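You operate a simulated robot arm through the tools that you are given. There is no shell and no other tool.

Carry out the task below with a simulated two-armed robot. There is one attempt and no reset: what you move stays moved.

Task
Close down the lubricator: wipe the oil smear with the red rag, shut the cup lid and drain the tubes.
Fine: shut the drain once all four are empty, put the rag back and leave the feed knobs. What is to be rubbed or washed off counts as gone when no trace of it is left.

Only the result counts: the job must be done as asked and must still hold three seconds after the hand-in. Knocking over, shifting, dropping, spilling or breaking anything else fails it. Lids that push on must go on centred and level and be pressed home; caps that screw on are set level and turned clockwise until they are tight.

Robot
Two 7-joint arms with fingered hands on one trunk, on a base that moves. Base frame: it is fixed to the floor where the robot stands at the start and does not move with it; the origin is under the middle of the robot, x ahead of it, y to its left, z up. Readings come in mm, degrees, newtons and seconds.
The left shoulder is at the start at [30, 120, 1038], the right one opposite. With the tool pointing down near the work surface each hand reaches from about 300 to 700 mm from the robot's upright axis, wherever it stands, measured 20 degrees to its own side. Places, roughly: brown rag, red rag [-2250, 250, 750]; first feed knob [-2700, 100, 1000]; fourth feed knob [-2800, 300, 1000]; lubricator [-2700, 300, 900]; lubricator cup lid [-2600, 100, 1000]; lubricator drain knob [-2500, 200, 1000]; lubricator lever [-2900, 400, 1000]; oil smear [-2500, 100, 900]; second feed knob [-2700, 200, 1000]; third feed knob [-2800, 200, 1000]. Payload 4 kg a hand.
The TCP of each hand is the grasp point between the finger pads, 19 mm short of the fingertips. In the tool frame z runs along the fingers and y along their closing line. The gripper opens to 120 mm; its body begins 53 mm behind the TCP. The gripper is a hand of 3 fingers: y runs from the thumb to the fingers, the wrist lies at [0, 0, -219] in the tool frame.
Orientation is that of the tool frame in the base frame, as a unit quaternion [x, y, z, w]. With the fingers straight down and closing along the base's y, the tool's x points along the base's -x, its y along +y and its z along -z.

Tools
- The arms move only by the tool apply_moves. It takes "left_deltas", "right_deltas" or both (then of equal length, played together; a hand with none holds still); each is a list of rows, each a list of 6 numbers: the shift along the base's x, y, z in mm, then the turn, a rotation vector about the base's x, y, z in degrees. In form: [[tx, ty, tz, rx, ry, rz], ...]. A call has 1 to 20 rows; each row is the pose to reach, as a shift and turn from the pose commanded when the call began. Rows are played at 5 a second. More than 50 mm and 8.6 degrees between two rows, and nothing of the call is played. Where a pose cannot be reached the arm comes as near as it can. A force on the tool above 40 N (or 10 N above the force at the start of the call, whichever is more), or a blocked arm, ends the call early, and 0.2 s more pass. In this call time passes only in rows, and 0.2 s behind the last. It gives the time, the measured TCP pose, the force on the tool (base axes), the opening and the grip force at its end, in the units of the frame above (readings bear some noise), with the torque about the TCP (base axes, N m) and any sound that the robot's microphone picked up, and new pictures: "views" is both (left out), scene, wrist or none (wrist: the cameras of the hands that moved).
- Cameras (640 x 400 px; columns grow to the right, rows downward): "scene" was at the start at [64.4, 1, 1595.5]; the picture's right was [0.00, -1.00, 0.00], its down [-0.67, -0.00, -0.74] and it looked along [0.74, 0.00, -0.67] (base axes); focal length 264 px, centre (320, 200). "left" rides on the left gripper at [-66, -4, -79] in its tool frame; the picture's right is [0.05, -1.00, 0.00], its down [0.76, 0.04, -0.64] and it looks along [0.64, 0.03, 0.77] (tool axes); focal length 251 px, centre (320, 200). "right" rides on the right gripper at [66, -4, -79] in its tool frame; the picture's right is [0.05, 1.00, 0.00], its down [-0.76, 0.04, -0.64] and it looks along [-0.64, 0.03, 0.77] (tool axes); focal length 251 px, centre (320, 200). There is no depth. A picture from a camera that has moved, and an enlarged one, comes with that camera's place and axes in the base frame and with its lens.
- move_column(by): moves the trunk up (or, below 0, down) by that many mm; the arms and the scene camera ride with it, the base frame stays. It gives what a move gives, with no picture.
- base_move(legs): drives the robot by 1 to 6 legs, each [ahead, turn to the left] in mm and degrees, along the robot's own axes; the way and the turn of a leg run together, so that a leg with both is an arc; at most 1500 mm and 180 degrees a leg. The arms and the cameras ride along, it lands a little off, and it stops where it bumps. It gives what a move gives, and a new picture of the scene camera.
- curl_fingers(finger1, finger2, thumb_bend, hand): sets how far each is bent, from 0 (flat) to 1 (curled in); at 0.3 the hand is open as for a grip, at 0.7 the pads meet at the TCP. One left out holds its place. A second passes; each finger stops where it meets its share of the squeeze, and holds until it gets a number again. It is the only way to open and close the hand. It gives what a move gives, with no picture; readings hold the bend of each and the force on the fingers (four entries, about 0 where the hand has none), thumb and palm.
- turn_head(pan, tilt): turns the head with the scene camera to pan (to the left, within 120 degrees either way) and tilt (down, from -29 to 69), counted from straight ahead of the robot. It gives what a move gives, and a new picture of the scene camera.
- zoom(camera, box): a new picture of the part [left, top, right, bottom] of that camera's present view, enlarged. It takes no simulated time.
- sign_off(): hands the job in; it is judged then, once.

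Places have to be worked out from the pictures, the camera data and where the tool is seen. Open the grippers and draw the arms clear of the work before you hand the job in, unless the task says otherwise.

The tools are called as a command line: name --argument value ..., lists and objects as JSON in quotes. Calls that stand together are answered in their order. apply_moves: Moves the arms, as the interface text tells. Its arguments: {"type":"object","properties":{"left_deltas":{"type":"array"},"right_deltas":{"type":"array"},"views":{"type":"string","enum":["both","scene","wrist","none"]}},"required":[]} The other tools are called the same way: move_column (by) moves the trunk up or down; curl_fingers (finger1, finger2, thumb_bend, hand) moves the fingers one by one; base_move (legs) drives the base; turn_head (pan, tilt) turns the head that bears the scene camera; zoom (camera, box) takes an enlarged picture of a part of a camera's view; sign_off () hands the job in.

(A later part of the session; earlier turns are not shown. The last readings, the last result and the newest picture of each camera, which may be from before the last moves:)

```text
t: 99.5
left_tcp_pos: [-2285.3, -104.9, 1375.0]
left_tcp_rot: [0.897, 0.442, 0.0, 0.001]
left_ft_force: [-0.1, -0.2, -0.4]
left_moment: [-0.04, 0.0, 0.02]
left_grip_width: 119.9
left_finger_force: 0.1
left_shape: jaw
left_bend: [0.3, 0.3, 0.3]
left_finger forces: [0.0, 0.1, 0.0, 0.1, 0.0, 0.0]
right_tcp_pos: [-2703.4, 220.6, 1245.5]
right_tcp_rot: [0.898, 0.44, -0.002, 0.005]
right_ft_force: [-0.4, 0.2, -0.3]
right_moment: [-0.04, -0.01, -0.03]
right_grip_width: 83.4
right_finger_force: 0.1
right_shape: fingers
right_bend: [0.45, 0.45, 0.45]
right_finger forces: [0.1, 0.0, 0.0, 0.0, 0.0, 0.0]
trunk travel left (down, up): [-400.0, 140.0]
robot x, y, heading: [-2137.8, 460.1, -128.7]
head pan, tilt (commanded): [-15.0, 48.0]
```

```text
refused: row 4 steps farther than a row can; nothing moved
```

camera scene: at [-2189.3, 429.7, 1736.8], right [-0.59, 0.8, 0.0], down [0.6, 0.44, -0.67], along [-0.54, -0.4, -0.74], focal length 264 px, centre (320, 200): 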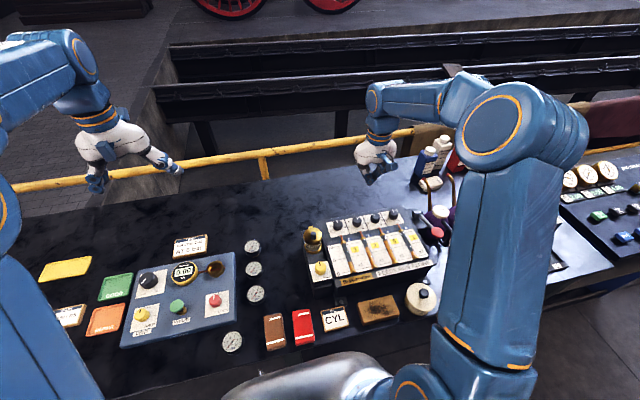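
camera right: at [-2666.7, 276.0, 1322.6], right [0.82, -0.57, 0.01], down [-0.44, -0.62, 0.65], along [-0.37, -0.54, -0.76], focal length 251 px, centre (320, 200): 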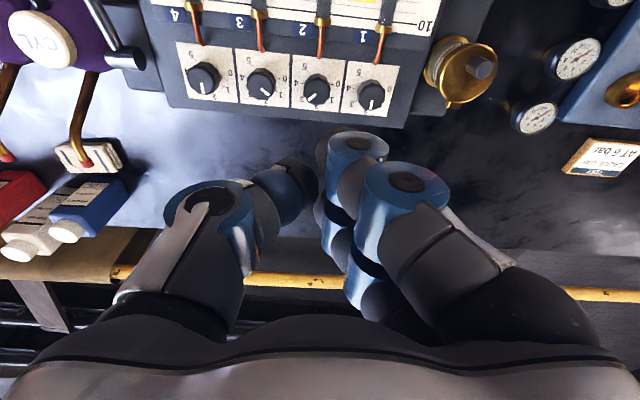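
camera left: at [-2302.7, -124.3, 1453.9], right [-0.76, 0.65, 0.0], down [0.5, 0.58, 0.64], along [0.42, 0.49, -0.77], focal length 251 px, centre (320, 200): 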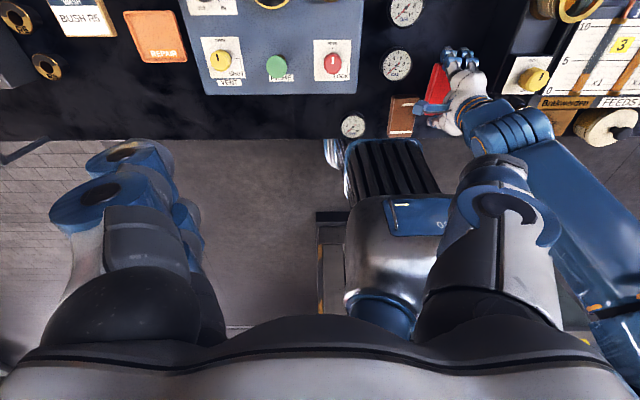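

Row 4 was slightly too long; I resend with shorter steps.

apply_moves --right_deltas '[[40, -4, 0, 0, 0, 0], [80, -8, 0, 0, 0, 0], [120, -12, -10, 0, 0, 0], [155, -16, -35, 0, 0, 0], [190, -19, -60, 0, 0, 0], [203, -20, -100, 0, 0, 0], [203, -20, -140, 0, 0, 0]]'

zoom --camera "right" --box '[200, 60, 440, 210]'

```text
t: 101.1
left_tcp_pos: [-2285.3, -107.6, 1373.9]
left_tcp_rot: [0.897, 0.441, 0.0, 0.001]
left_ft_force: [-0.8, 0.3, -0.1]
left_moment: [0.01, -0.03, 0.0]
left_grip_width: 120.1
left_finger_force: 0.1
left_shape: jaw
left_bend: [0.3, 0.3, 0.3]
left_finger forces: [0.1, 0.1, 0.0, 0.0, 0.1, 0.0]
right_tcp_pos: [-2501.4, 202.7, 1109.2]
right_tcp_rot: [0.898, 0.439, -0.003, 0.005]
right_ft_force: [1.0, -0.2, -0.4]
right_moment: [-0.02, 0.01, 0.0]
right_grip_width: 83.7
right_finger_force: 0.1
right_shape: fingers
right_bend: [0.45, 0.45, 0.45]
right_finger forces: [0.1, 0.1, 0.0, 0.1, 0.0, 0.1]
trunk travel left (down, up): [-400.0, 140.0]
robot x, y, heading: [-2138.3, 456.8, -128.2]
head pan, tilt (commanded): [-15.0, 48.0]
camera scene: at [-2189.2, 427.3, 1736.8], right [-0.59, 0.8, 0.0], down [0.6, 0.44, -0.67], along [-0.54, -0.4, -0.74], focal length 264 px, centre (320, 200)
camera right: at [-2464.3, 257.2, 1185.6], right [0.82, -0.57, 0.01], down [-0.44, -0.62, 0.65], along [-0.37, -0.54, -0.76], focal length 251 px, centre (320, 200)
```

scene: 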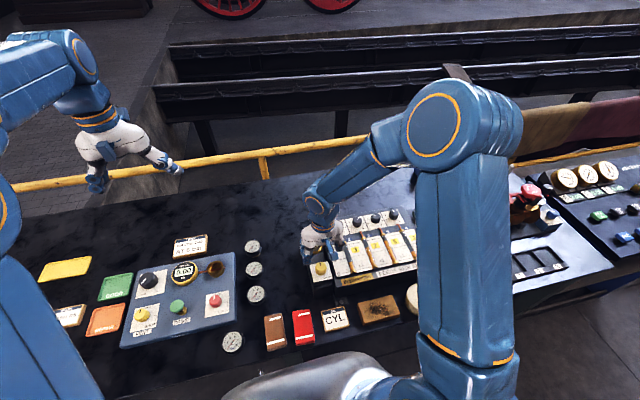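
right: 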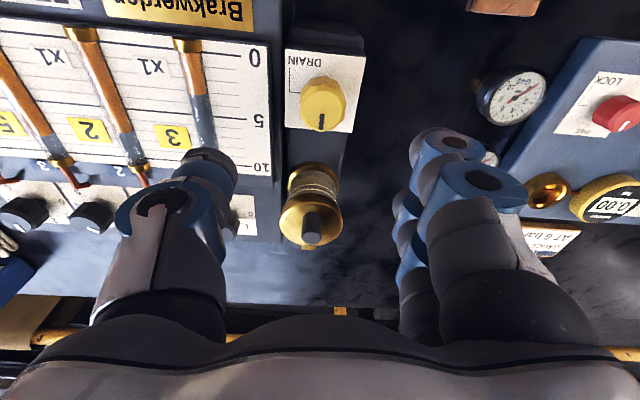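

```text
2.67 times, centred on (320, 135) of right
camera zoom: at [-2464.3, 257.2, 1185.6], right [0.82, -0.57, 0.01], down [-0.44, -0.62, 0.65], along [-0.37, -0.54, -0.76], focal length 670 px, centre (320, 373)
```

zoom: 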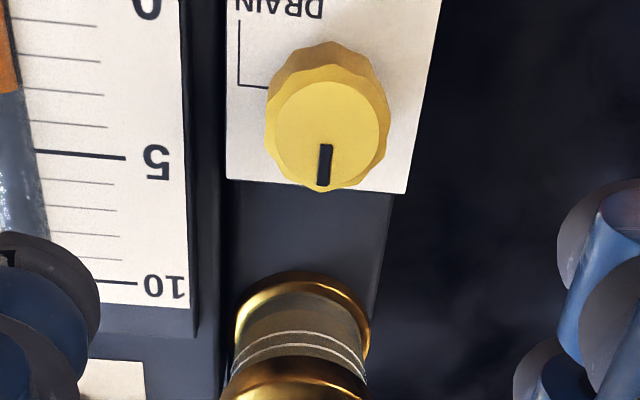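

The knob lies on the grasp axis to within 2 mm, and the DRAIN tick is a quarter turn clockwise. I lower the open hand around it to TCP z ≈ 1004.

apply_moves --right_deltas '[[1.2, -0.9, -35, 0, 0, 0], [1.2, -0.9, -65, 0, 0, 0], [1.2, -0.9, -85, 0, 0, 0], [1.2, -0.9, -98, 0, 0, 0], [1.2, -0.9, -105, 0, 0, 0]]' --views "wrist"

```text
t: 102.3
left_tcp_pos: [-2282.8, -104.9, 1376.8]
left_tcp_rot: [0.897, 0.441, -0.001, 0.001]
left_ft_force: [0.0, 0.3, -0.5]
left_moment: [-0.04, 0.04, 0.01]
left_grip_width: 120.0
left_finger_force: 0.1
left_shape: jaw
left_bend: [0.3, 0.3, 0.3]
left_finger forces: [0.1, 0.1, 0.0, 0.0, 0.0, 0.0]
right_tcp_pos: [-2497.0, 199.9, 1002.8]
right_tcp_rot: [0.897, 0.441, -0.005, 0.006]
right_ft_force: [3.1, -3.2, 21.3]
right_moment: [0.8, 0.87, -0.02]
right_grip_width: 85.2
right_finger_force: 11.1
right_shape: fingers
right_bend: [0.45, 0.45, 0.44]
right_finger forces: [0.0, 0.1, 0.0, 0.0, 21.7, 0.0]
trunk travel left (down, up): [-400.0, 140.0]
robot x, y, heading: [-2134.4, 455.9, -128.5]
head pan, tilt (commanded): [-15.0, 48.0]
camera right: at [-2459.7, 254.7, 1080.3], right [0.82, -0.57, 0.01], down [-0.43, -0.62, 0.66], along [-0.37, -0.54, -0.75], focal length 251 px, centre (320, 200)
```

right: 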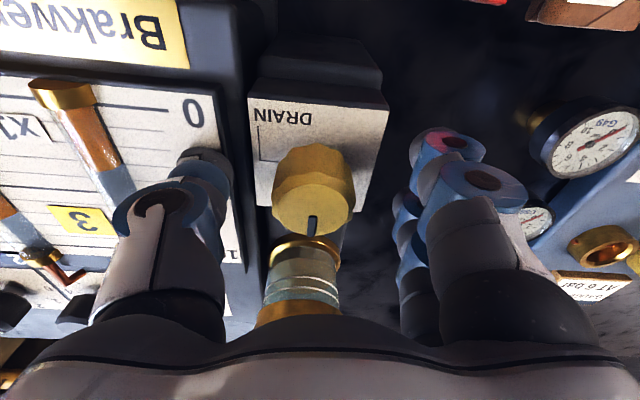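

The thumb touched the tube panel at this height. I raise 5 mm and close on the upper part of the knob.

apply_moves --right_deltas '[[-1, 0.5, 3, 0, 0, 0], [-2, 1, 5, 0, 0, 0]]' --views "none"

curl_fingers --hand "right" --finger1 0.54 --finger2 0.54 --thumb_bend 0.54

zoom --camera "right" --box '[100, 60, 580, 360]'

```text
t: 102.9
left_tcp_pos: [-2284.0, -105.3, 1374.0]
left_tcp_rot: [0.898, 0.441, 0.001, 0.001]
left_ft_force: [-0.3, 0.4, 0.5]
left_moment: [0.02, -0.01, -0.03]
left_grip_width: 120.1
left_finger_force: 0.1
left_shape: jaw
left_bend: [0.3, 0.3, 0.3]
left_finger forces: [0.1, 0.0, 0.0, 0.0, 0.0, 0.0]
right_tcp_pos: [-2499.7, 203.2, 1004.5]
right_tcp_rot: [0.898, 0.441, -0.002, 0.003]
right_ft_force: [0.5, -0.3, 1.8]
right_moment: [0.03, 0.04, 0.05]
right_grip_width: 82.8
right_finger_force: 0.4
right_shape: fingers
right_bend: [0.45, 0.45, 0.46]
right_finger forces: [0.0, 0.0, 0.0, 0.0, 1.3, 0.0]
trunk travel left (down, up): [-400.0, 140.0]
robot x, y, heading: [-2137.7, 458.5, -128.8]
head pan, tilt (commanded): [-15.0, 48.0]
```

```text
t: 103.9
left_tcp_pos: [-2285.4, -105.1, 1374.4]
left_tcp_rot: [0.897, 0.442, 0.0, 0.001]
left_ft_force: [-0.1, -0.9, -0.7]
left_moment: [0.02, 0.03, -0.01]
left_grip_width: 120.0
left_finger_force: 0.1
left_shape: jaw
left_bend: [0.3, 0.3, 0.3]
left_finger forces: [0.0, 0.1, 0.0, 0.1, 0.1, 0.0]
right_tcp_pos: [-2499.8, 201.9, 1005.4]
right_tcp_rot: [0.898, 0.44, -0.002, 0.004]
right_ft_force: [-1.8, 2.6, 9.8]
right_moment: [0.42, 0.43, -0.01]
right_grip_width: 62.1
right_finger_force: 4.6
right_shape: fingers
right_bend: [0.54, 0.54, 0.5]
right_finger forces: [0.0, 0.0, 0.1, 0.1, 10.2, 0.0]
trunk travel left (down, up): [-400.0, 140.0]
robot x, y, heading: [-2133.5, 460.7, -128.4]
head pan, tilt (commanded): [-15.0, 48.0]
```

```text
1.33 times, centred on (340, 210) of right
camera zoom: at [-2462.8, 257.3, 1082.9], right [0.82, -0.57, 0.01], down [-0.44, -0.62, 0.65], along [-0.37, -0.54, -0.76], focal length 335 px, centre (293, 187)
```

zoom: 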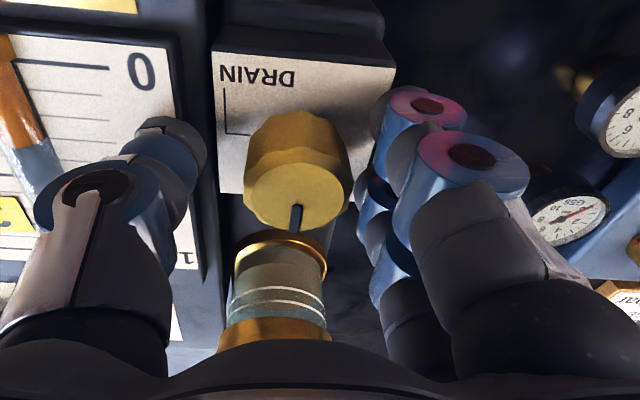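

The thumb tip still rests on the panel while closing. I raise 4 mm more and close on the knob.

apply_moves --right_deltas '[[0, 0, 2.5, 0, 0, 0], [0, 0, 5, 0, 0, 0]]' --views "none"

curl_fingers --hand "right" --finger1 0.64 --finger2 0.64 --thumb_bend 0.64

zoom --camera "right" --box '[100, 60, 580, 360]'

```text
t: 104.5
left_tcp_pos: [-2285.8, -105.6, 1375.6]
left_tcp_rot: [0.897, 0.442, 0.0, 0.001]
left_ft_force: [0.4, 0.3, 0.0]
left_moment: [0.02, 0.01, 0.0]
left_grip_width: 119.8
left_finger_force: 0.1
left_shape: jaw
left_bend: [0.3, 0.3, 0.3]
left_finger forces: [0.0, 0.1, 0.0, 0.0, 0.1, 0.0]
right_tcp_pos: [-2498.3, 202.1, 1010.3]
right_tcp_rot: [0.898, 0.44, -0.003, 0.005]
right_ft_force: [-0.5, 0.1, 0.3]
right_moment: [0.01, -0.02, 0.0]
right_grip_width: 56.6
right_finger_force: 0.0
right_shape: fingers
right_bend: [0.54, 0.54, 0.54]
right_finger forces: [0.0, 0.1, 0.1, 0.0, 0.0, 0.0]
trunk travel left (down, up): [-400.0, 140.0]
robot x, y, heading: [-2139.2, 456.9, -128.5]
head pan, tilt (commanded): [-15.0, 48.0]
```

```text
t: 105.5
left_tcp_pos: [-2286.1, -106.1, 1374.8]
left_tcp_rot: [0.897, 0.441, 0.001, 0.001]
left_ft_force: [0.5, 0.2, 0.0]
left_moment: [0.0, 0.02, -0.01]
left_grip_width: 120.1
left_finger_force: 0.0
left_shape: jaw
left_bend: [0.3, 0.3, 0.3]
left_finger forces: [0.0, 0.1, 0.0, 0.0, 0.1, 0.0]
right_tcp_pos: [-2499.0, 202.4, 1010.4]
right_tcp_rot: [0.898, 0.439, -0.002, 0.005]
right_ft_force: [0.3, 1.2, -2.7]
right_moment: [-0.04, -0.01, 0.02]
right_grip_width: 34.3
right_finger_force: 4.5
right_shape: fingers
right_bend: [0.63, 0.62, 0.6]
right_finger forces: [1.5, 2.8, 0.1, 0.1, 5.3, 0.0]
trunk travel left (down, up): [-400.0, 140.0]
robot x, y, heading: [-2135.5, 460.9, -128.7]
head pan, tilt (commanded): [-15.0, 48.0]
```

```text
1.33 times, centred on (340, 210) of right
camera zoom: at [-2462.7, 256.6, 1087.7], right [0.82, -0.57, 0.01], down [-0.44, -0.62, 0.65], along [-0.37, -0.54, -0.76], focal length 335 px, centre (293, 187)
```

zoom: 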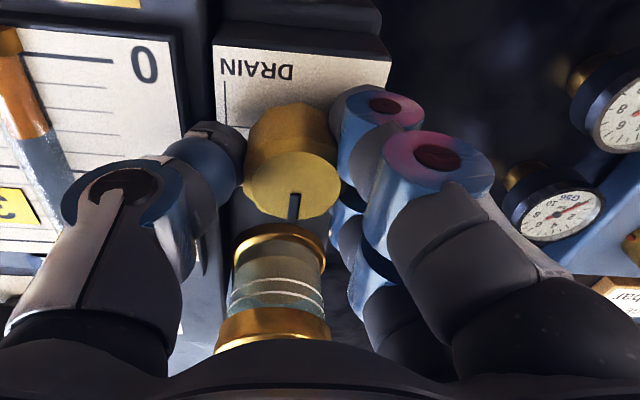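

The knob is centred between the fingers. I tighten the grip before turning.

curl_fingers --hand "right" --finger1 0.72 --finger2 0.72 --thumb_bend 0.7

apply_moves --right_deltas '[[0, 0, 0, 0, 0, -5], [0, 0, 0, 0, 0, -12], [0, 0, 0, 0, 0, -20], [0, 0, 0, 0, 0, -28]]'

zoom --camera "right" --box '[100, 60, 580, 360]'

```text
t: 106.5
left_tcp_pos: [-2285.7, -106.5, 1376.1]
left_tcp_rot: [0.897, 0.441, 0.0, 0.0]
left_ft_force: [1.1, 0.9, -0.1]
left_moment: [0.0, -0.02, 0.03]
left_grip_width: 119.8
left_finger_force: 0.1
left_shape: jaw
left_bend: [0.3, 0.3, 0.3]
left_finger forces: [0.0, 0.1, 0.1, 0.0, 0.1, 0.1]
right_tcp_pos: [-2499.5, 201.0, 1009.8]
right_tcp_rot: [0.898, 0.44, -0.003, 0.004]
right_ft_force: [4.6, -1.0, -5.2]
right_moment: [0.01, -0.1, -0.01]
right_grip_width: 31.4
right_finger_force: 14.4
right_shape: fingers
right_bend: [0.65, 0.63, 0.61]
right_finger forces: [6.7, 8.9, 0.0, 0.1, 13.5, 0.1]
trunk travel left (down, up): [-400.0, 140.0]
robot x, y, heading: [-2139.0, 461.0, -128.5]
head pan, tilt (commanded): [-15.0, 48.0]
```

```text
t: 107.5
left_tcp_pos: [-2285.7, -106.8, 1373.6]
left_tcp_rot: [0.897, 0.442, 0.0, 0.0]
left_ft_force: [-0.4, 1.0, -0.3]
left_moment: [-0.04, 0.0, -0.03]
left_grip_width: 120.1
left_finger_force: 0.0
left_shape: jaw
left_bend: [0.3, 0.3, 0.3]
left_finger forces: [0.0, 0.0, 0.0, 0.0, 0.0, 0.1]
right_tcp_pos: [-2499.1, 200.5, 1010.9]
right_tcp_rot: [0.978, 0.209, -0.003, 0.003]
right_ft_force: [6.9, -1.9, -9.1]
right_moment: [-0.02, -0.12, 0.03]
right_grip_width: 31.7
right_finger_force: 14.4
right_shape: fingers
right_bend: [0.65, 0.63, 0.61]
right_finger forces: [6.3, 9.2, 0.0, 0.0, 12.6, 0.0]
trunk travel left (down, up): [-400.0, 140.0]
robot x, y, heading: [-2135.5, 457.5, -128.5]
head pan, tilt (commanded): [-15.0, 48.0]
camera scene: at [-2187.7, 426.9, 1736.8], right [-0.59, 0.8, 0.0], down [0.6, 0.44, -0.67], along [-0.54, -0.4, -0.74], focal length 264 px, centre (320, 200)
camera right: at [-2440.4, 231.0, 1088.0], right [0.46, -0.89, 0.0], down [-0.68, -0.34, 0.65], along [-0.58, -0.3, -0.76], focal length 251 px, centre (320, 200)
```

scene: 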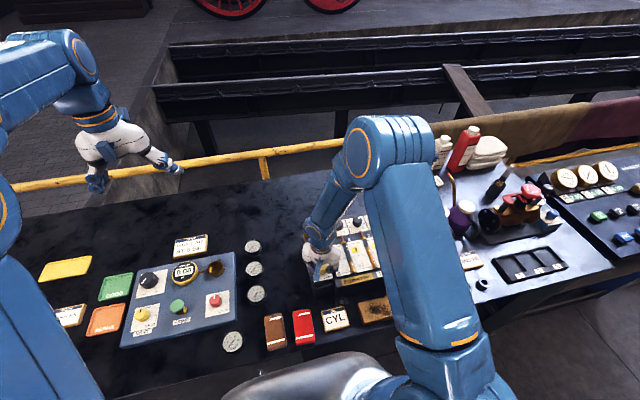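
right: 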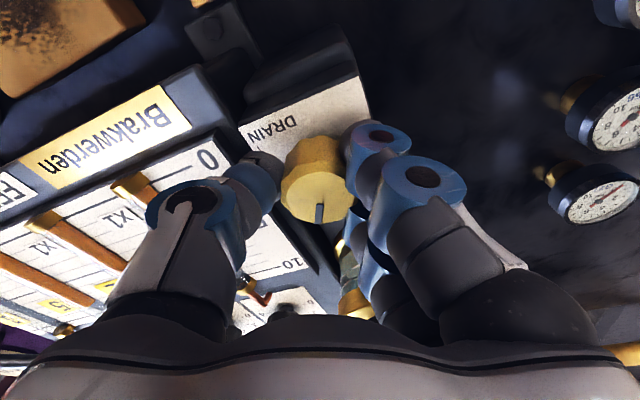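

```text
1.33 times, centred on (340, 210) of right
camera zoom: at [-2440.4, 231.0, 1088.0], right [0.46, -0.89, 0.0], down [-0.68, -0.34, 0.65], along [-0.58, -0.3, -0.76], focal length 335 px, centre (293, 187)
```

zoom: 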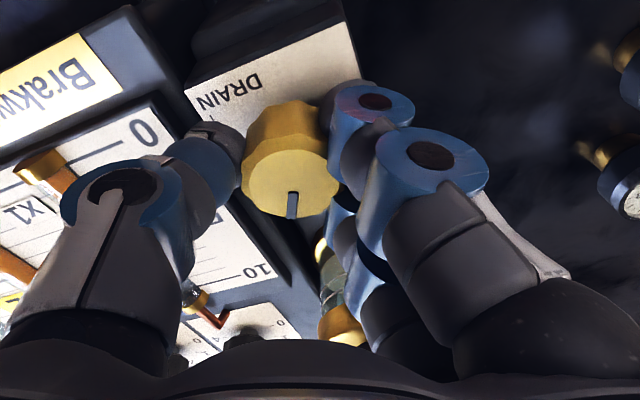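

The knob turns with the hand; the pointer keeps its place relative to the fingers. I continue to -90° in total.

apply_moves --right_deltas '[[0, 0, 0, 0, 0, -8], [0, 0, 0, 0, 0, -16], [0, 0, 0, 0, 0, -24], [0, 0, 0, 0, 0, -32], [0, 0, 0, 0, 0, -40], [0, 0, 0, 0, 0, -48], [0, 0, 0, 0, 0, -56], [0, 0, 0, 0, 0, -62]]'

zoom --camera "right" --box '[100, 0, 580, 300]'

```text
t: 109.3
left_tcp_pos: [-2285.8, -107.7, 1373.8]
left_tcp_rot: [0.897, 0.442, 0.0, 0.0]
left_ft_force: [0.3, 0.0, 0.1]
left_moment: [-0.01, 0.01, 0.03]
left_grip_width: 119.8
left_finger_force: 0.0
left_shape: jaw
left_bend: [0.3, 0.3, 0.3]
left_finger forces: [0.0, 0.0, 0.1, 0.0, 0.0, 0.1]
right_tcp_pos: [-2499.8, 200.3, 1011.5]
right_tcp_rot: [0.946, -0.325, -0.006, 0.001]
right_ft_force: [4.8, -6.9, -10.5]
right_moment: [-0.09, -0.04, 0.01]
right_grip_width: 31.6
right_finger_force: 13.7
right_shape: fingers
right_bend: [0.65, 0.63, 0.61]
right_finger forces: [6.6, 7.7, 0.0, 0.0, 13.8, 0.0]
trunk travel left (down, up): [-400.0, 140.0]
robot x, y, heading: [-2136.9, 456.2, -128.6]
head pan, tilt (commanded): [-15.0, 48.0]
camera scene: at [-2188.1, 426.4, 1736.8], right [-0.59, 0.8, 0.0], down [0.6, 0.44, -0.67], along [-0.54, -0.4, -0.74], focal length 264 px, centre (320, 200)
camera right: at [-2445.3, 161.4, 1088.1], right [-0.57, -0.82, 0.0], down [-0.62, 0.44, 0.65], along [-0.54, 0.37, -0.76], focal length 251 px, centre (320, 200)
```

scene: 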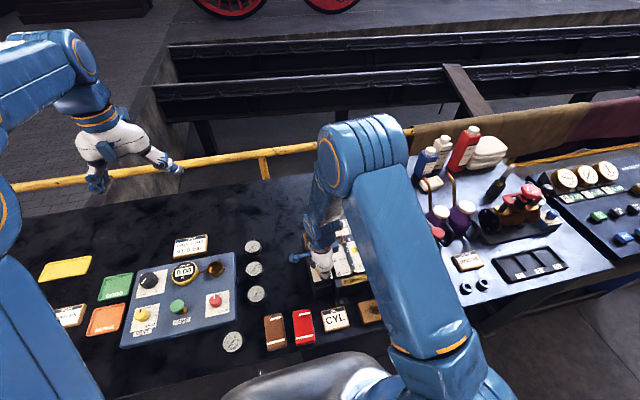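
right: 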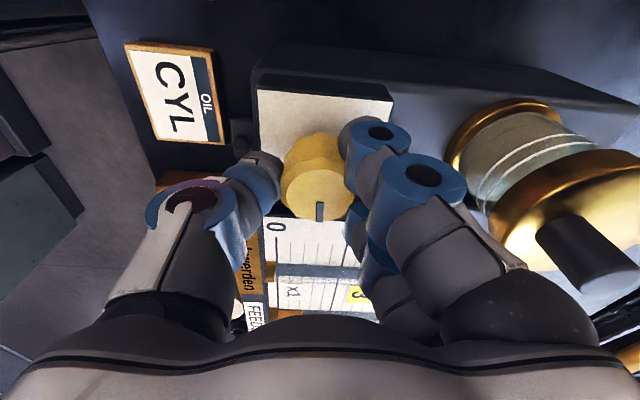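

```text
1.33 times, centred on (340, 150) of right
camera zoom: at [-2445.3, 161.4, 1088.1], right [-0.57, -0.82, 0.0], down [-0.62, 0.44, 0.65], along [-0.54, 0.37, -0.76], focal length 335 px, centre (293, 267)
```

zoom: 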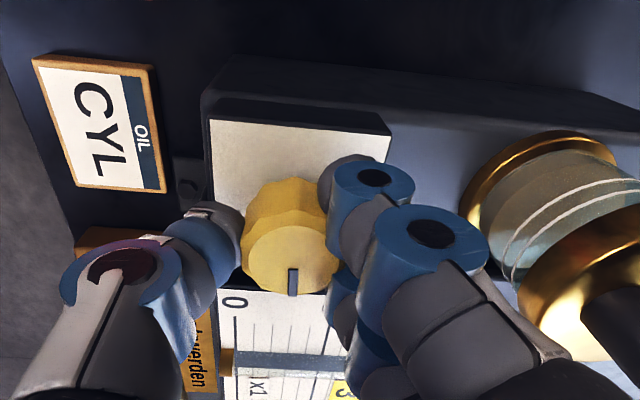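

The knob is at DRAIN. I look at the tubes for the levels.

zoom --camera "scene" --box '[280, 190, 440, 300]'

zoom --camera "right" --box '[220, 190, 420, 330]'

zoom --camera "left" --box '[400, 0, 640, 150]'

```text
3.64 times, centred on (360, 245) of scene
camera zoom: at [-2188.1, 426.4, 1736.8], right [-0.59, 0.8, 0.0], down [0.6, 0.44, -0.67], along [-0.54, -0.4, -0.74], focal length 960 px, centre (174, 36)
```

zoom: 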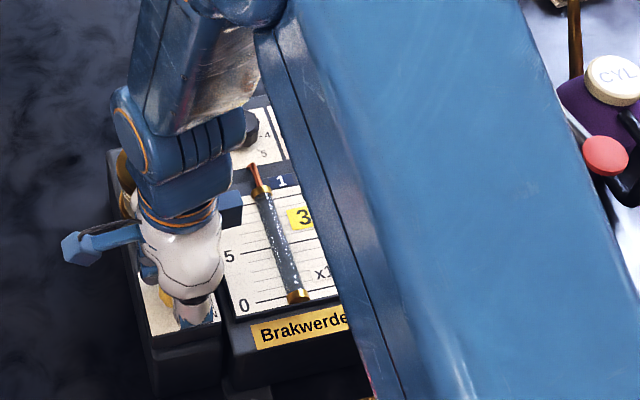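

```text
2.86 times, centred on (320, 260) of right
camera zoom: at [-2445.3, 161.4, 1088.1], right [-0.57, -0.82, 0.0], down [-0.62, 0.44, 0.65], along [-0.54, 0.37, -0.76], focal length 718 px, centre (320, 29)
```

zoom: 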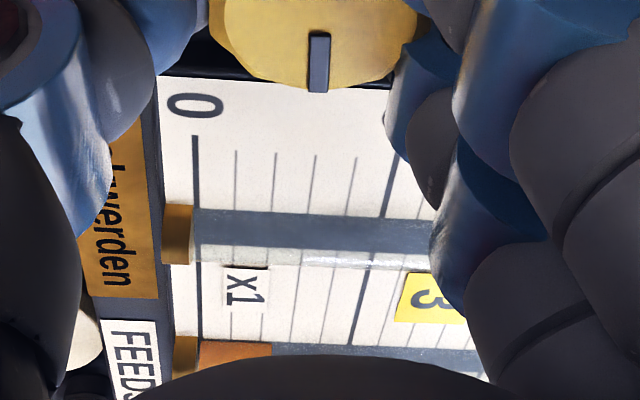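

```text
2.67 times, centred on (520, 75) of left
camera zoom: at [-2328.1, -156.9, 1453.6], right [-0.76, 0.65, 0.0], down [0.5, 0.58, 0.64], along [0.42, 0.49, -0.77], focal length 670 px, centre (-213, 533)
```

zoom: 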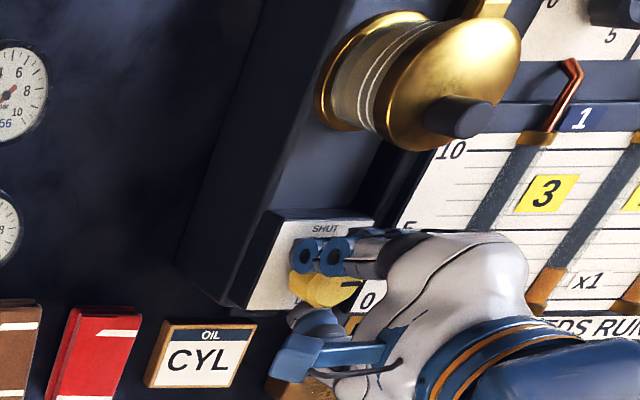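

Tube 1 is already empty and the others are draining. I move the left hand sideways so that its camera sees all four tubes while the right hand holds the knob.

apply_moves --left_deltas '[[-31, 25, 0, 0, 0, 0], [-62, 50, 0, 0, 0, 0], [-93, 75, 0, 0, 0, 0], [-124, 100, 0, 0, 0, 0], [-155, 126, 0, 0, 0, 0], [-155, 126, 0, 0, 0, 0], [-155, 126, 0, 0, 0, 0], [-155, 126, 0, 0, 0, 0], [-155, 126, 0, 0, 0, 0]]' --views "wrist"

zoom --camera "left" --box '[380, 0, 640, 160]'

```text
t: 111.3
left_tcp_pos: [-2443.1, 19.0, 1375.2]
left_tcp_rot: [0.897, 0.441, 0.0, 0.0]
left_ft_force: [0.3, -0.5, -0.9]
left_moment: [0.0, 0.01, -0.02]
left_grip_width: 119.8
left_finger_force: 0.0
left_shape: jaw
left_bend: [0.3, 0.3, 0.3]
left_finger forces: [0.1, 0.0, 0.0, 0.1, 0.1, 0.0]
right_tcp_pos: [-2501.0, 200.6, 1011.0]
right_tcp_rot: [0.946, -0.324, -0.005, 0.001]
right_ft_force: [3.3, -3.9, -9.1]
right_moment: [-0.1, 0.01, 0.0]
right_grip_width: 31.7
right_finger_force: 12.8
right_shape: fingers
right_bend: [0.65, 0.64, 0.61]
right_finger forces: [6.8, 6.8, 0.1, 0.1, 12.4, 0.1]
trunk travel left (down, up): [-400.0, 140.0]
robot x, y, heading: [-2137.9, 461.4, -128.6]
head pan, tilt (commanded): [-15.0, 48.0]
camera left: at [-2485.8, -29.4, 1454.2], right [-0.76, 0.65, 0.0], down [0.5, 0.58, 0.64], along [0.42, 0.49, -0.77], focal length 251 px, centre (320, 200)
```

left: 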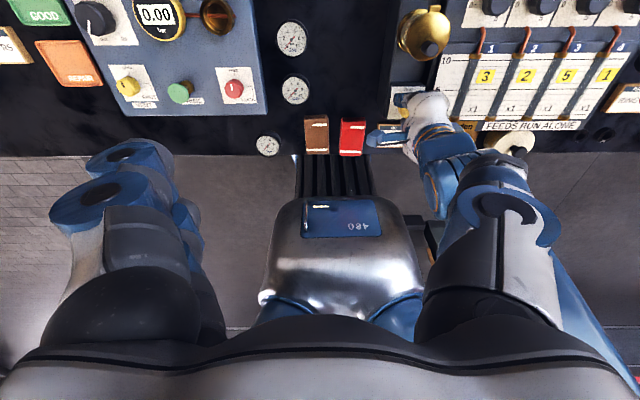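

```text
2.46 times, centred on (510, 80) of left
camera zoom: at [-2485.8, -29.4, 1454.2], right [-0.76, 0.65, 0.0], down [0.5, 0.58, 0.64], along [0.42, 0.49, -0.77], focal length 619 px, centre (-148, 495)
```

zoom: 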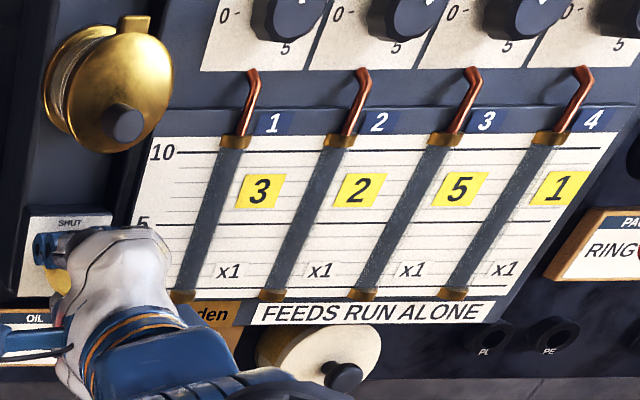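

All four tubes look empty. I zoom closer at their lower ends to be certain before shutting the drain.

zoom --camera "left" --box '[440, 60, 600, 140]'

apply_moves --left_deltas '[[0, 0, 0, 0, 0, 0], [0, 0, 0, 0, 0, 0], [0, 0, 0, 0, 0, 0], [0, 0, 0, 0, 0, 0], [0, 0, 0, 0, 0, 0]]' --views "none"

zoom --camera "left" --box '[440, 60, 600, 140]'

```text
4.00 times, centred on (520, 100) of left
camera zoom: at [-2485.8, -29.4, 1454.2], right [-0.76, 0.65, 0.0], down [0.5, 0.58, 0.64], along [0.42, 0.49, -0.77], focal length 1006 px, centre (-480, 600)
```

zoom: 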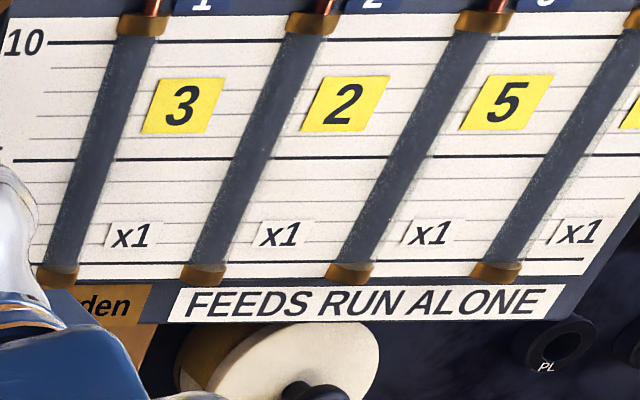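

```text
t: 112.5
left_tcp_pos: [-2443.0, 19.0, 1375.0]
left_tcp_rot: [0.897, 0.441, -0.001, 0.0]
left_ft_force: [-0.1, -0.1, -0.3]
left_moment: [-0.01, -0.01, -0.01]
left_grip_width: 120.1
left_finger_force: 0.0
left_shape: jaw
left_bend: [0.3, 0.3, 0.3]
left_finger forces: [0.0, 0.0, 0.1, 0.0, 0.1, 0.1]
right_tcp_pos: [-2500.1, 200.8, 1011.3]
right_tcp_rot: [0.946, -0.324, -0.006, 0.0]
right_ft_force: [3.2, -3.9, -8.4]
right_moment: [-0.1, 0.02, -0.02]
right_grip_width: 31.7
right_finger_force: 13.4
right_shape: fingers
right_bend: [0.65, 0.64, 0.61]
right_finger forces: [6.5, 6.9, 0.0, 0.1, 12.4, 0.1]
trunk travel left (down, up): [-400.0, 140.0]
robot x, y, heading: [-2137.9, 457.9, -128.8]
head pan, tilt (commanded): [-15.0, 48.0]
```

```text
4.00 times, centred on (520, 100) of left
camera zoom: at [-2485.7, -29.5, 1454.2], right [-0.76, 0.65, 0.0], down [0.5, 0.58, 0.64], along [0.42, 0.49, -0.77], focal length 1006 px, centre (-480, 600)
```

zoom: 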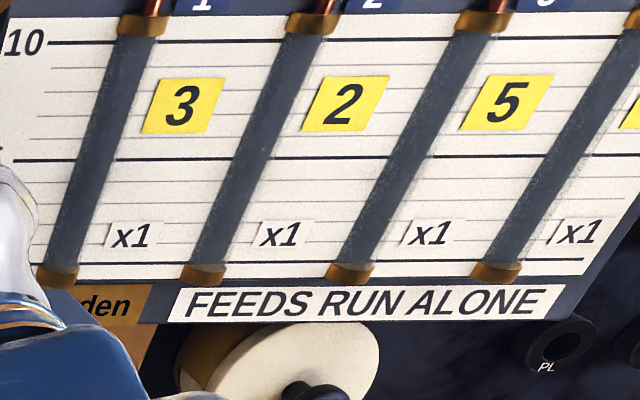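

All four tubes are empty and stay so. I turn the drain knob back by +90° to SHUT.

apply_moves --right_deltas '[[0, 0, 0, 0, 0, 8], [0, 0, 0, 0, 0, 16], [0, 0, 0, 0, 0, 24], [0, 0, 0, 0, 0, 32], [0, 0, 0, 0, 0, 40], [0, 0, 0, 0, 0, 48], [0, 0, 0, 0, 0, 56], [0, 0, 0, 0, 0, 64], [0, 0, 0, 0, 0, 72], [0, 0, 0, 0, 0, 80], [0, 0, 0, 0, 0, 86], [0, 0, 0, 0, 0, 90]]'

zoom --camera "right" --box '[100, 60, 580, 360]'

zoom --camera "left" --box '[380, 0, 640, 160]'

```text
t: 115.1
left_tcp_pos: [-2442.8, 21.0, 1375.9]
left_tcp_rot: [0.897, 0.441, -0.001, 0.0]
left_ft_force: [0.5, 0.4, -0.5]
left_moment: [0.03, 0.0, 0.0]
left_grip_width: 119.9
left_finger_force: 0.1
left_shape: jaw
left_bend: [0.3, 0.3, 0.3]
left_finger forces: [0.0, 0.1, 0.0, 0.0, 0.0, 0.1]
right_tcp_pos: [-2499.1, 200.8, 1010.6]
right_tcp_rot: [0.898, 0.441, -0.002, 0.004]
right_ft_force: [3.6, -0.9, -3.8]
right_moment: [-0.01, -0.06, -0.11]
right_grip_width: 31.3
right_finger_force: 14.2
right_shape: fingers
right_bend: [0.65, 0.65, 0.61]
right_finger forces: [7.8, 7.6, 0.0, 0.0, 12.8, 0.0]
trunk travel left (down, up): [-400.0, 140.0]
robot x, y, heading: [-2140.0, 457.5, -128.7]
head pan, tilt (commanded): [-15.0, 48.0]
camera scene: at [-2187.8, 427.9, 1736.8], right [-0.59, 0.8, 0.0], down [0.6, 0.44, -0.67], along [-0.54, -0.4, -0.74], focal length 264 px, centre (320, 200)
camera right: at [-2462.8, 255.8, 1088.0], right [0.82, -0.57, 0.01], down [-0.43, -0.62, 0.65], along [-0.37, -0.54, -0.76], focal length 251 px, centre (320, 200)
```

scene: 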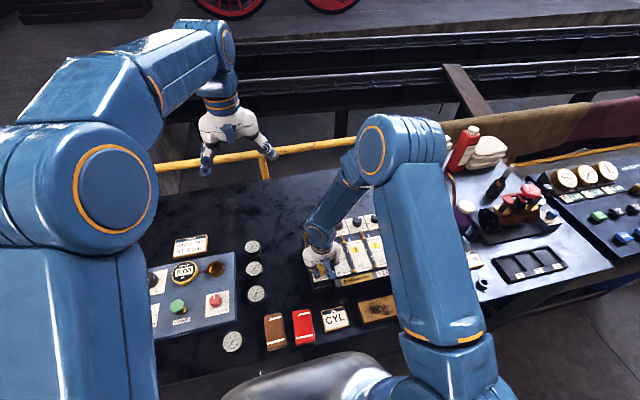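
right: 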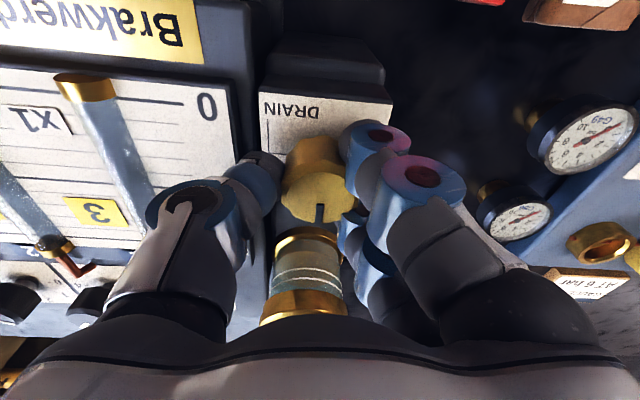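

```text
1.33 times, centred on (340, 210) of right
camera zoom: at [-2462.8, 255.8, 1088.0], right [0.82, -0.57, 0.01], down [-0.43, -0.62, 0.65], along [-0.37, -0.54, -0.76], focal length 335 px, centre (293, 187)
```

zoom: 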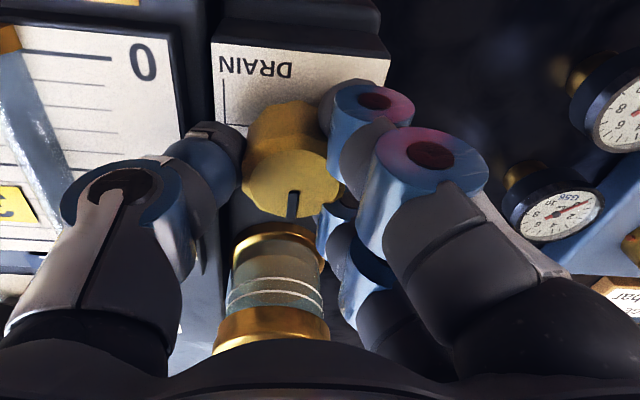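

```text
2.46 times, centred on (510, 80) of left
camera zoom: at [-2485.3, -28.7, 1454.6], right [-0.76, 0.65, 0.0], down [0.5, 0.58, 0.64], along [0.42, 0.49, -0.77], focal length 619 px, centre (-148, 495)
```

zoom: 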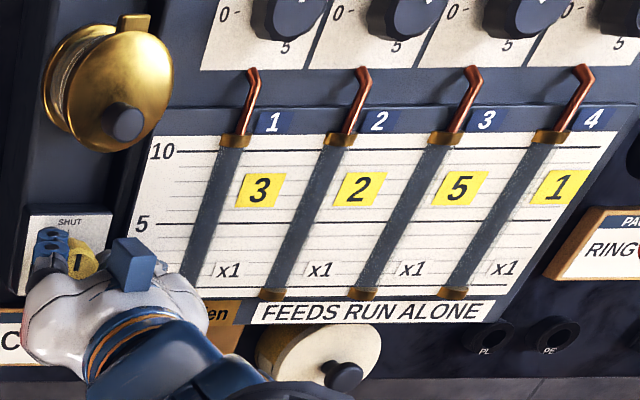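

The pointer is back at SHUT, with the stop felt as a slight torque. I open the fingers and lift straight off.

curl_fingers --hand "right" --finger1 0.5 --finger2 0.5 --thumb_bend 0.5

apply_moves --right_deltas '[[0, 0, 10, 0, 0, 0], [0, 0, 35, 0, 0, 0], [0, 0, 75, 0, 0, 0], [0, 0, 115, 0, 0, 0], [0, 0, 155, 0, 0, 0]]'

zoom --camera "left" --box '[380, 30, 480, 130]'

zoom --camera "right" --box '[220, 60, 420, 190]'

```text
t: 116.1
left_tcp_pos: [-2444.3, 21.3, 1375.4]
left_tcp_rot: [0.897, 0.441, 0.001, 0.001]
left_ft_force: [0.2, -0.8, 0.1]
left_moment: [0.01, 0.0, 0.0]
left_grip_width: 119.9
left_finger_force: 0.1
left_shape: jaw
left_bend: [0.3, 0.3, 0.3]
left_finger forces: [0.1, 0.0, 0.0, 0.0, 0.1, 0.1]
right_tcp_pos: [-2500.2, 200.8, 1010.7]
right_tcp_rot: [0.898, 0.44, -0.002, 0.005]
right_ft_force: [-0.1, 0.2, -0.4]
right_moment: [-0.03, -0.03, 0.0]
right_grip_width: 67.8
right_finger_force: 0.0
right_shape: fingers
right_bend: [0.5, 0.5, 0.5]
right_finger forces: [0.1, 0.0, 0.0, 0.0, 0.0, 0.1]
trunk travel left (down, up): [-400.0, 140.0]
robot x, y, heading: [-2138.0, 462.7, -128.7]
head pan, tilt (commanded): [-15.0, 48.0]
```

```text
t: 117.3
left_tcp_pos: [-2441.2, 21.2, 1375.8]
left_tcp_rot: [0.897, 0.442, 0.0, 0.002]
left_ft_force: [0.1, -0.3, 0.9]
left_moment: [0.0, 0.0, 0.0]
left_grip_width: 120.1
left_finger_force: 0.1
left_shape: jaw
left_bend: [0.3, 0.3, 0.3]
left_finger forces: [0.0, 0.1, 0.1, 0.1, 0.0, 0.0]
right_tcp_pos: [-2499.9, 202.6, 1167.8]
right_tcp_rot: [0.898, 0.44, -0.002, 0.005]
right_ft_force: [0.3, 0.1, -0.8]
right_moment: [-0.03, -0.01, 0.0]
right_grip_width: 68.1
right_finger_force: 0.0
right_shape: fingers
right_bend: [0.5, 0.5, 0.5]
right_finger forces: [0.0, 0.0, 0.0, 0.0, 0.0, 0.1]
trunk travel left (down, up): [-400.0, 140.0]
robot x, y, heading: [-2138.6, 457.8, -128.5]
head pan, tilt (commanded): [-15.0, 48.0]
camera scene: at [-2187.6, 429.3, 1736.9], right [-0.59, 0.8, 0.0], down [0.6, 0.44, -0.67], along [-0.54, -0.4, -0.74], focal length 264 px, centre (320, 200)
camera right: at [-2462.8, 257.1, 1245.5], right [0.82, -0.57, 0.01], down [-0.44, -0.62, 0.65], along [-0.37, -0.54, -0.76], focal length 251 px, centre (320, 200)
```

scene: 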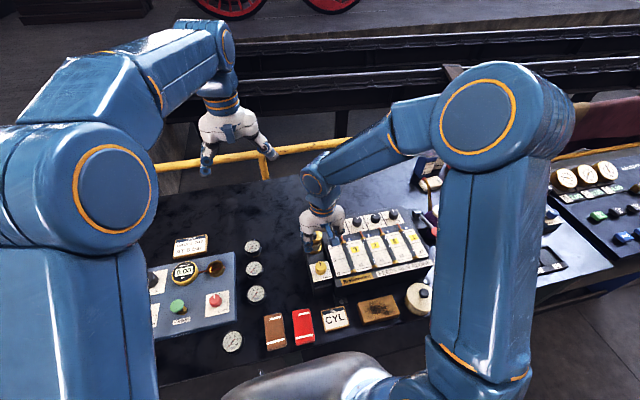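
right: 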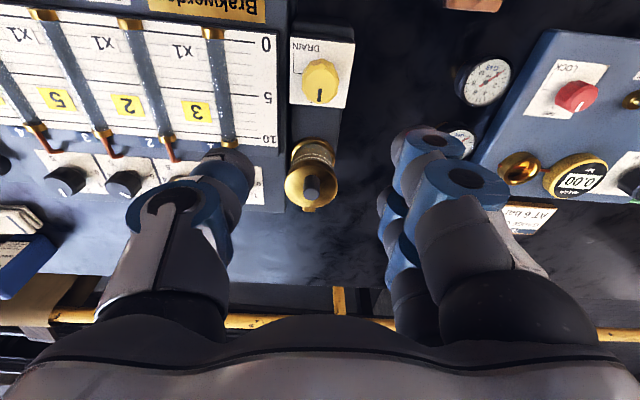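

```text
4.00 times, centred on (430, 80) of left
camera zoom: at [-2485.1, -27.5, 1455.2], right [-0.76, 0.65, 0.0], down [0.5, 0.58, 0.64], along [0.42, 0.49, -0.77], focal length 1006 px, centre (-120, 680)
```

zoom: 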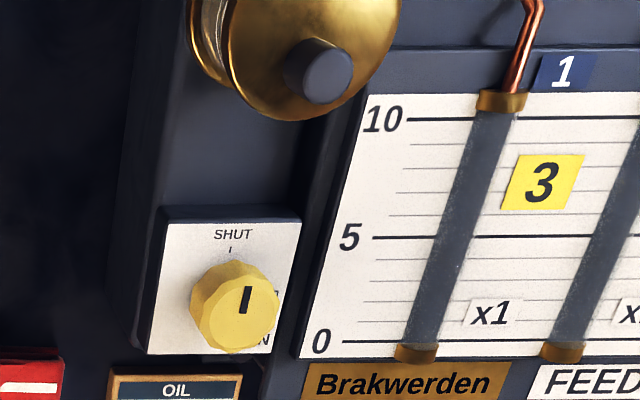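

```text
3.08 times, centred on (320, 125) of right
camera zoom: at [-2462.8, 257.1, 1245.5], right [0.82, -0.57, 0.01], down [-0.44, -0.62, 0.65], along [-0.37, -0.54, -0.76], focal length 774 px, centre (320, 431)
```

zoom: 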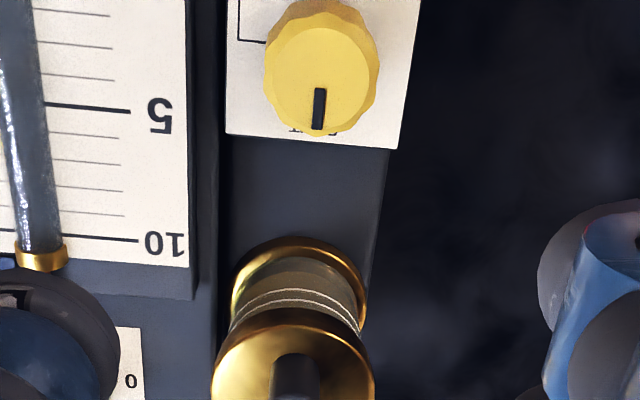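

The pointer shows the same angle as at the start, at SHUT. I open the right hand fully, raise it aside and take final checks of lid, tubes and rags.

apply_moves --right_deltas '[[0, 0, 40, 0, 0, 0], [-20, 12, 80, 0, 0, 0], [-55, 40, 100, 0, 0, 0], [-90, 68, 120, 0, 0, 0], [-125, 95, 130, 0, 0, 0], [-160, 115, 135, 0, 0, 0]]' --left_deltas '[[30, -24, 0, 0, 0, 0], [60, -48, 0, 0, 0, 0], [90, -72, 0, 0, 0, 0], [120, -97, 0, 0, 0, 0], [150, -121, 0, 0, 0, 0], [180, -146, 0, 0, 0, 0]]'

curl_fingers --hand "right" --finger1 0.3 --finger2 0.3 --thumb_bend 0.3

zoom --camera "scene" --box '[285, 200, 445, 310]'

zoom --camera "scene" --box '[210, 220, 350, 360]'

zoom --camera "scene" --box '[290, 215, 340, 255]'

```text
t: 118.7
left_tcp_pos: [-2259.1, -128.1, 1375.8]
left_tcp_rot: [0.898, 0.441, 0.0, -0.001]
left_ft_force: [-0.5, -1.0, 0.9]
left_moment: [-0.01, 0.01, 0.0]
left_grip_width: 120.0
left_finger_force: 0.0
left_shape: jaw
left_bend: [0.3, 0.3, 0.3]
left_finger forces: [0.0, 0.0, 0.1, 0.0, 0.1, 0.1]
right_tcp_pos: [-2660.8, 315.6, 1299.8]
right_tcp_rot: [0.898, 0.441, -0.002, 0.005]
right_ft_force: [-0.3, -0.4, 0.3]
right_moment: [-0.03, 0.01, 0.0]
right_grip_width: 68.3
right_finger_force: 0.1
right_shape: fingers
right_bend: [0.5, 0.5, 0.5]
right_finger forces: [0.0, 0.0, 0.0, 0.0, 0.0, 0.1]
trunk travel left (down, up): [-400.0, 140.0]
robot x, y, heading: [-2135.7, 459.6, -128.4]
head pan, tilt (commanded): [-15.0, 48.0]
camera scene: at [-2188.1, 427.3, 1736.8], right [-0.59, 0.8, 0.0], down [0.6, 0.44, -0.67], along [-0.54, -0.4, -0.74], focal length 264 px, centre (320, 200)
camera right: at [-2623.6, 369.8, 1377.0], right [0.82, -0.57, 0.01], down [-0.44, -0.62, 0.65], along [-0.37, -0.54, -0.76], focal length 251 px, centre (320, 200)
camera left: at [-2302.6, -177.4, 1454.4], right [-0.76, 0.65, 0.0], down [0.5, 0.58, 0.64], along [0.42, 0.49, -0.77], focal length 251 px, centre (320, 200)
```

scene: 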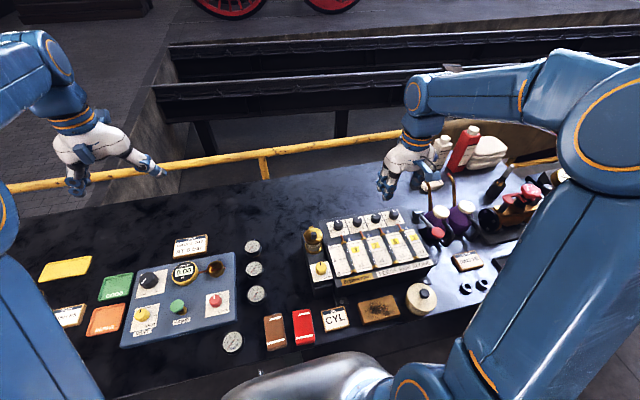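
right: 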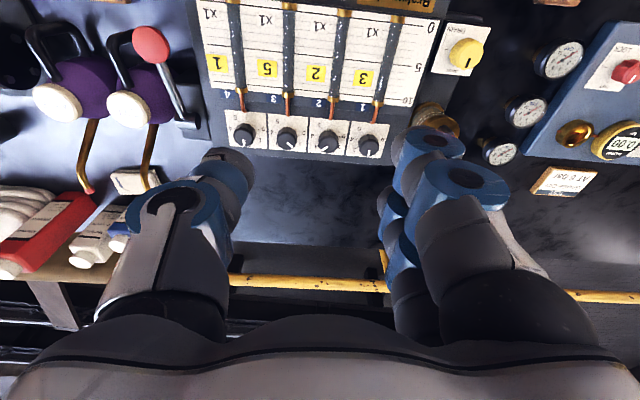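
left: 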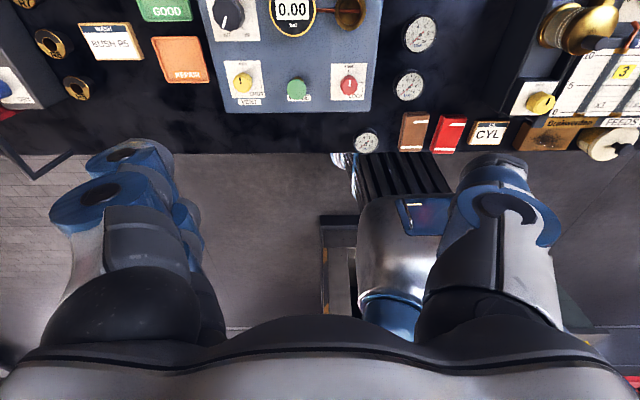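

```text
t: 119.7
left_tcp_pos: [-2259.6, -126.4, 1375.6]
left_tcp_rot: [0.897, 0.442, 0.0, 0.001]
left_ft_force: [0.0, -0.3, 0.4]
left_moment: [0.0, -0.01, 0.01]
left_grip_width: 120.0
left_finger_force: 0.0
left_shape: jaw
left_bend: [0.3, 0.3, 0.3]
left_finger forces: [0.1, 0.0, 0.1, 0.0, 0.0, 0.0]
right_tcp_pos: [-2662.0, 316.0, 1300.1]
right_tcp_rot: [0.898, 0.44, -0.003, 0.005]
right_ft_force: [0.2, 0.2, -0.8]
right_moment: [0.0, 0.02, -0.02]
right_grip_width: 127.9
right_finger_force: 0.1
right_shape: fingers
right_bend: [0.3, 0.3, 0.3]
right_finger forces: [0.1, 0.0, 0.0, 0.0, 0.0, 0.0]
trunk travel left (down, up): [-400.0, 140.0]
robot x, y, heading: [-2137.4, 456.8, -128.5]
head pan, tilt (commanded): [-15.0, 48.0]
```

```text
3.64 times, centred on (365, 255) of scene
camera zoom: at [-2188.2, 428.1, 1736.9], right [-0.59, 0.8, 0.0], down [0.6, 0.44, -0.67], along [-0.54, -0.4, -0.74], focal length 960 px, centre (156, 0)
```

zoom: 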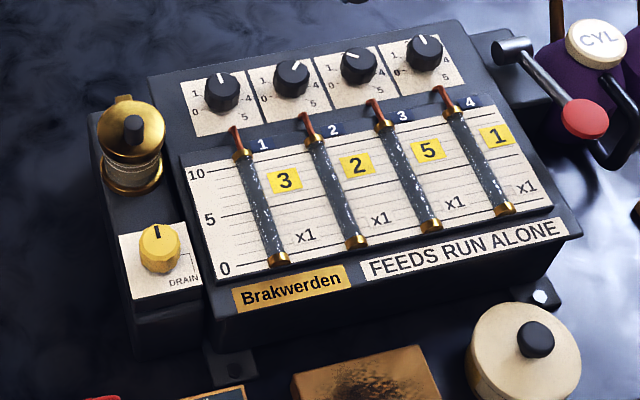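

```text
2.86 times, centred on (280, 290) of scene
camera zoom: at [-2188.2, 428.1, 1736.9], right [-0.59, 0.8, 0.0], down [0.6, 0.44, -0.67], along [-0.54, -0.4, -0.74], focal length 754 px, centre (434, -57)
```

zoom: 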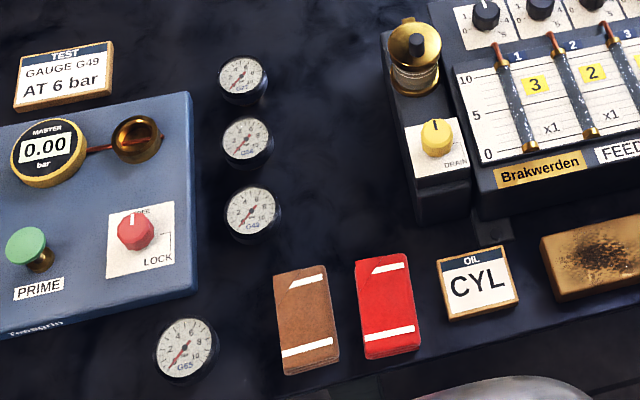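

```text
10.00 times, centred on (315, 235) of scene
camera zoom: at [-2188.2, 428.1, 1736.9], right [-0.59, 0.8, 0.0], down [0.6, 0.44, -0.67], along [-0.54, -0.4, -0.74], focal length 2640 px, centre (370, -150)
```

zoom: 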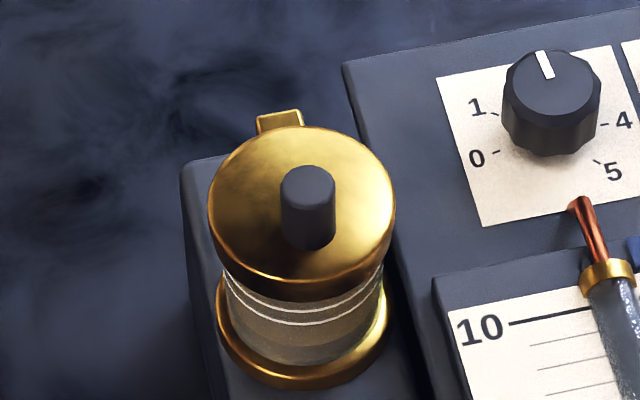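

Lid shut and level, tubes empty, drain at SHUT, feed knobs as before, rag in place. One last close look at the spot where the smear was.

zoom --camera "scene" --box '[255, 225, 320, 295]'

zoom --camera "left" --box '[400, 0, 540, 130]'

```text
5.71 times, centred on (288, 260) of scene
camera zoom: at [-2188.2, 428.1, 1736.9], right [-0.59, 0.8, 0.0], down [0.6, 0.44, -0.67], along [-0.54, -0.4, -0.74], focal length 1509 px, centre (506, -143)
```

zoom: 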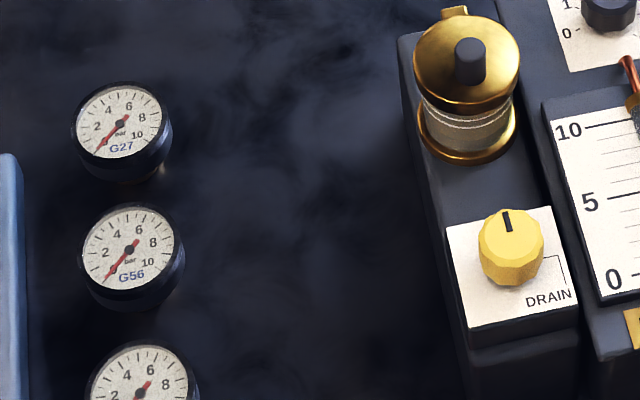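

```text
3.08 times, centred on (470, 65) of left
camera zoom: at [-2303.1, -176.6, 1454.5], right [-0.76, 0.65, 0.0], down [0.5, 0.58, 0.64], along [0.42, 0.49, -0.77], focal length 774 px, centre (-142, 615)
```

zoom: 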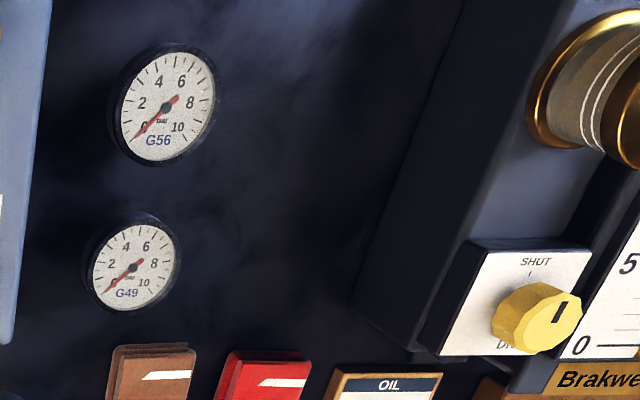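

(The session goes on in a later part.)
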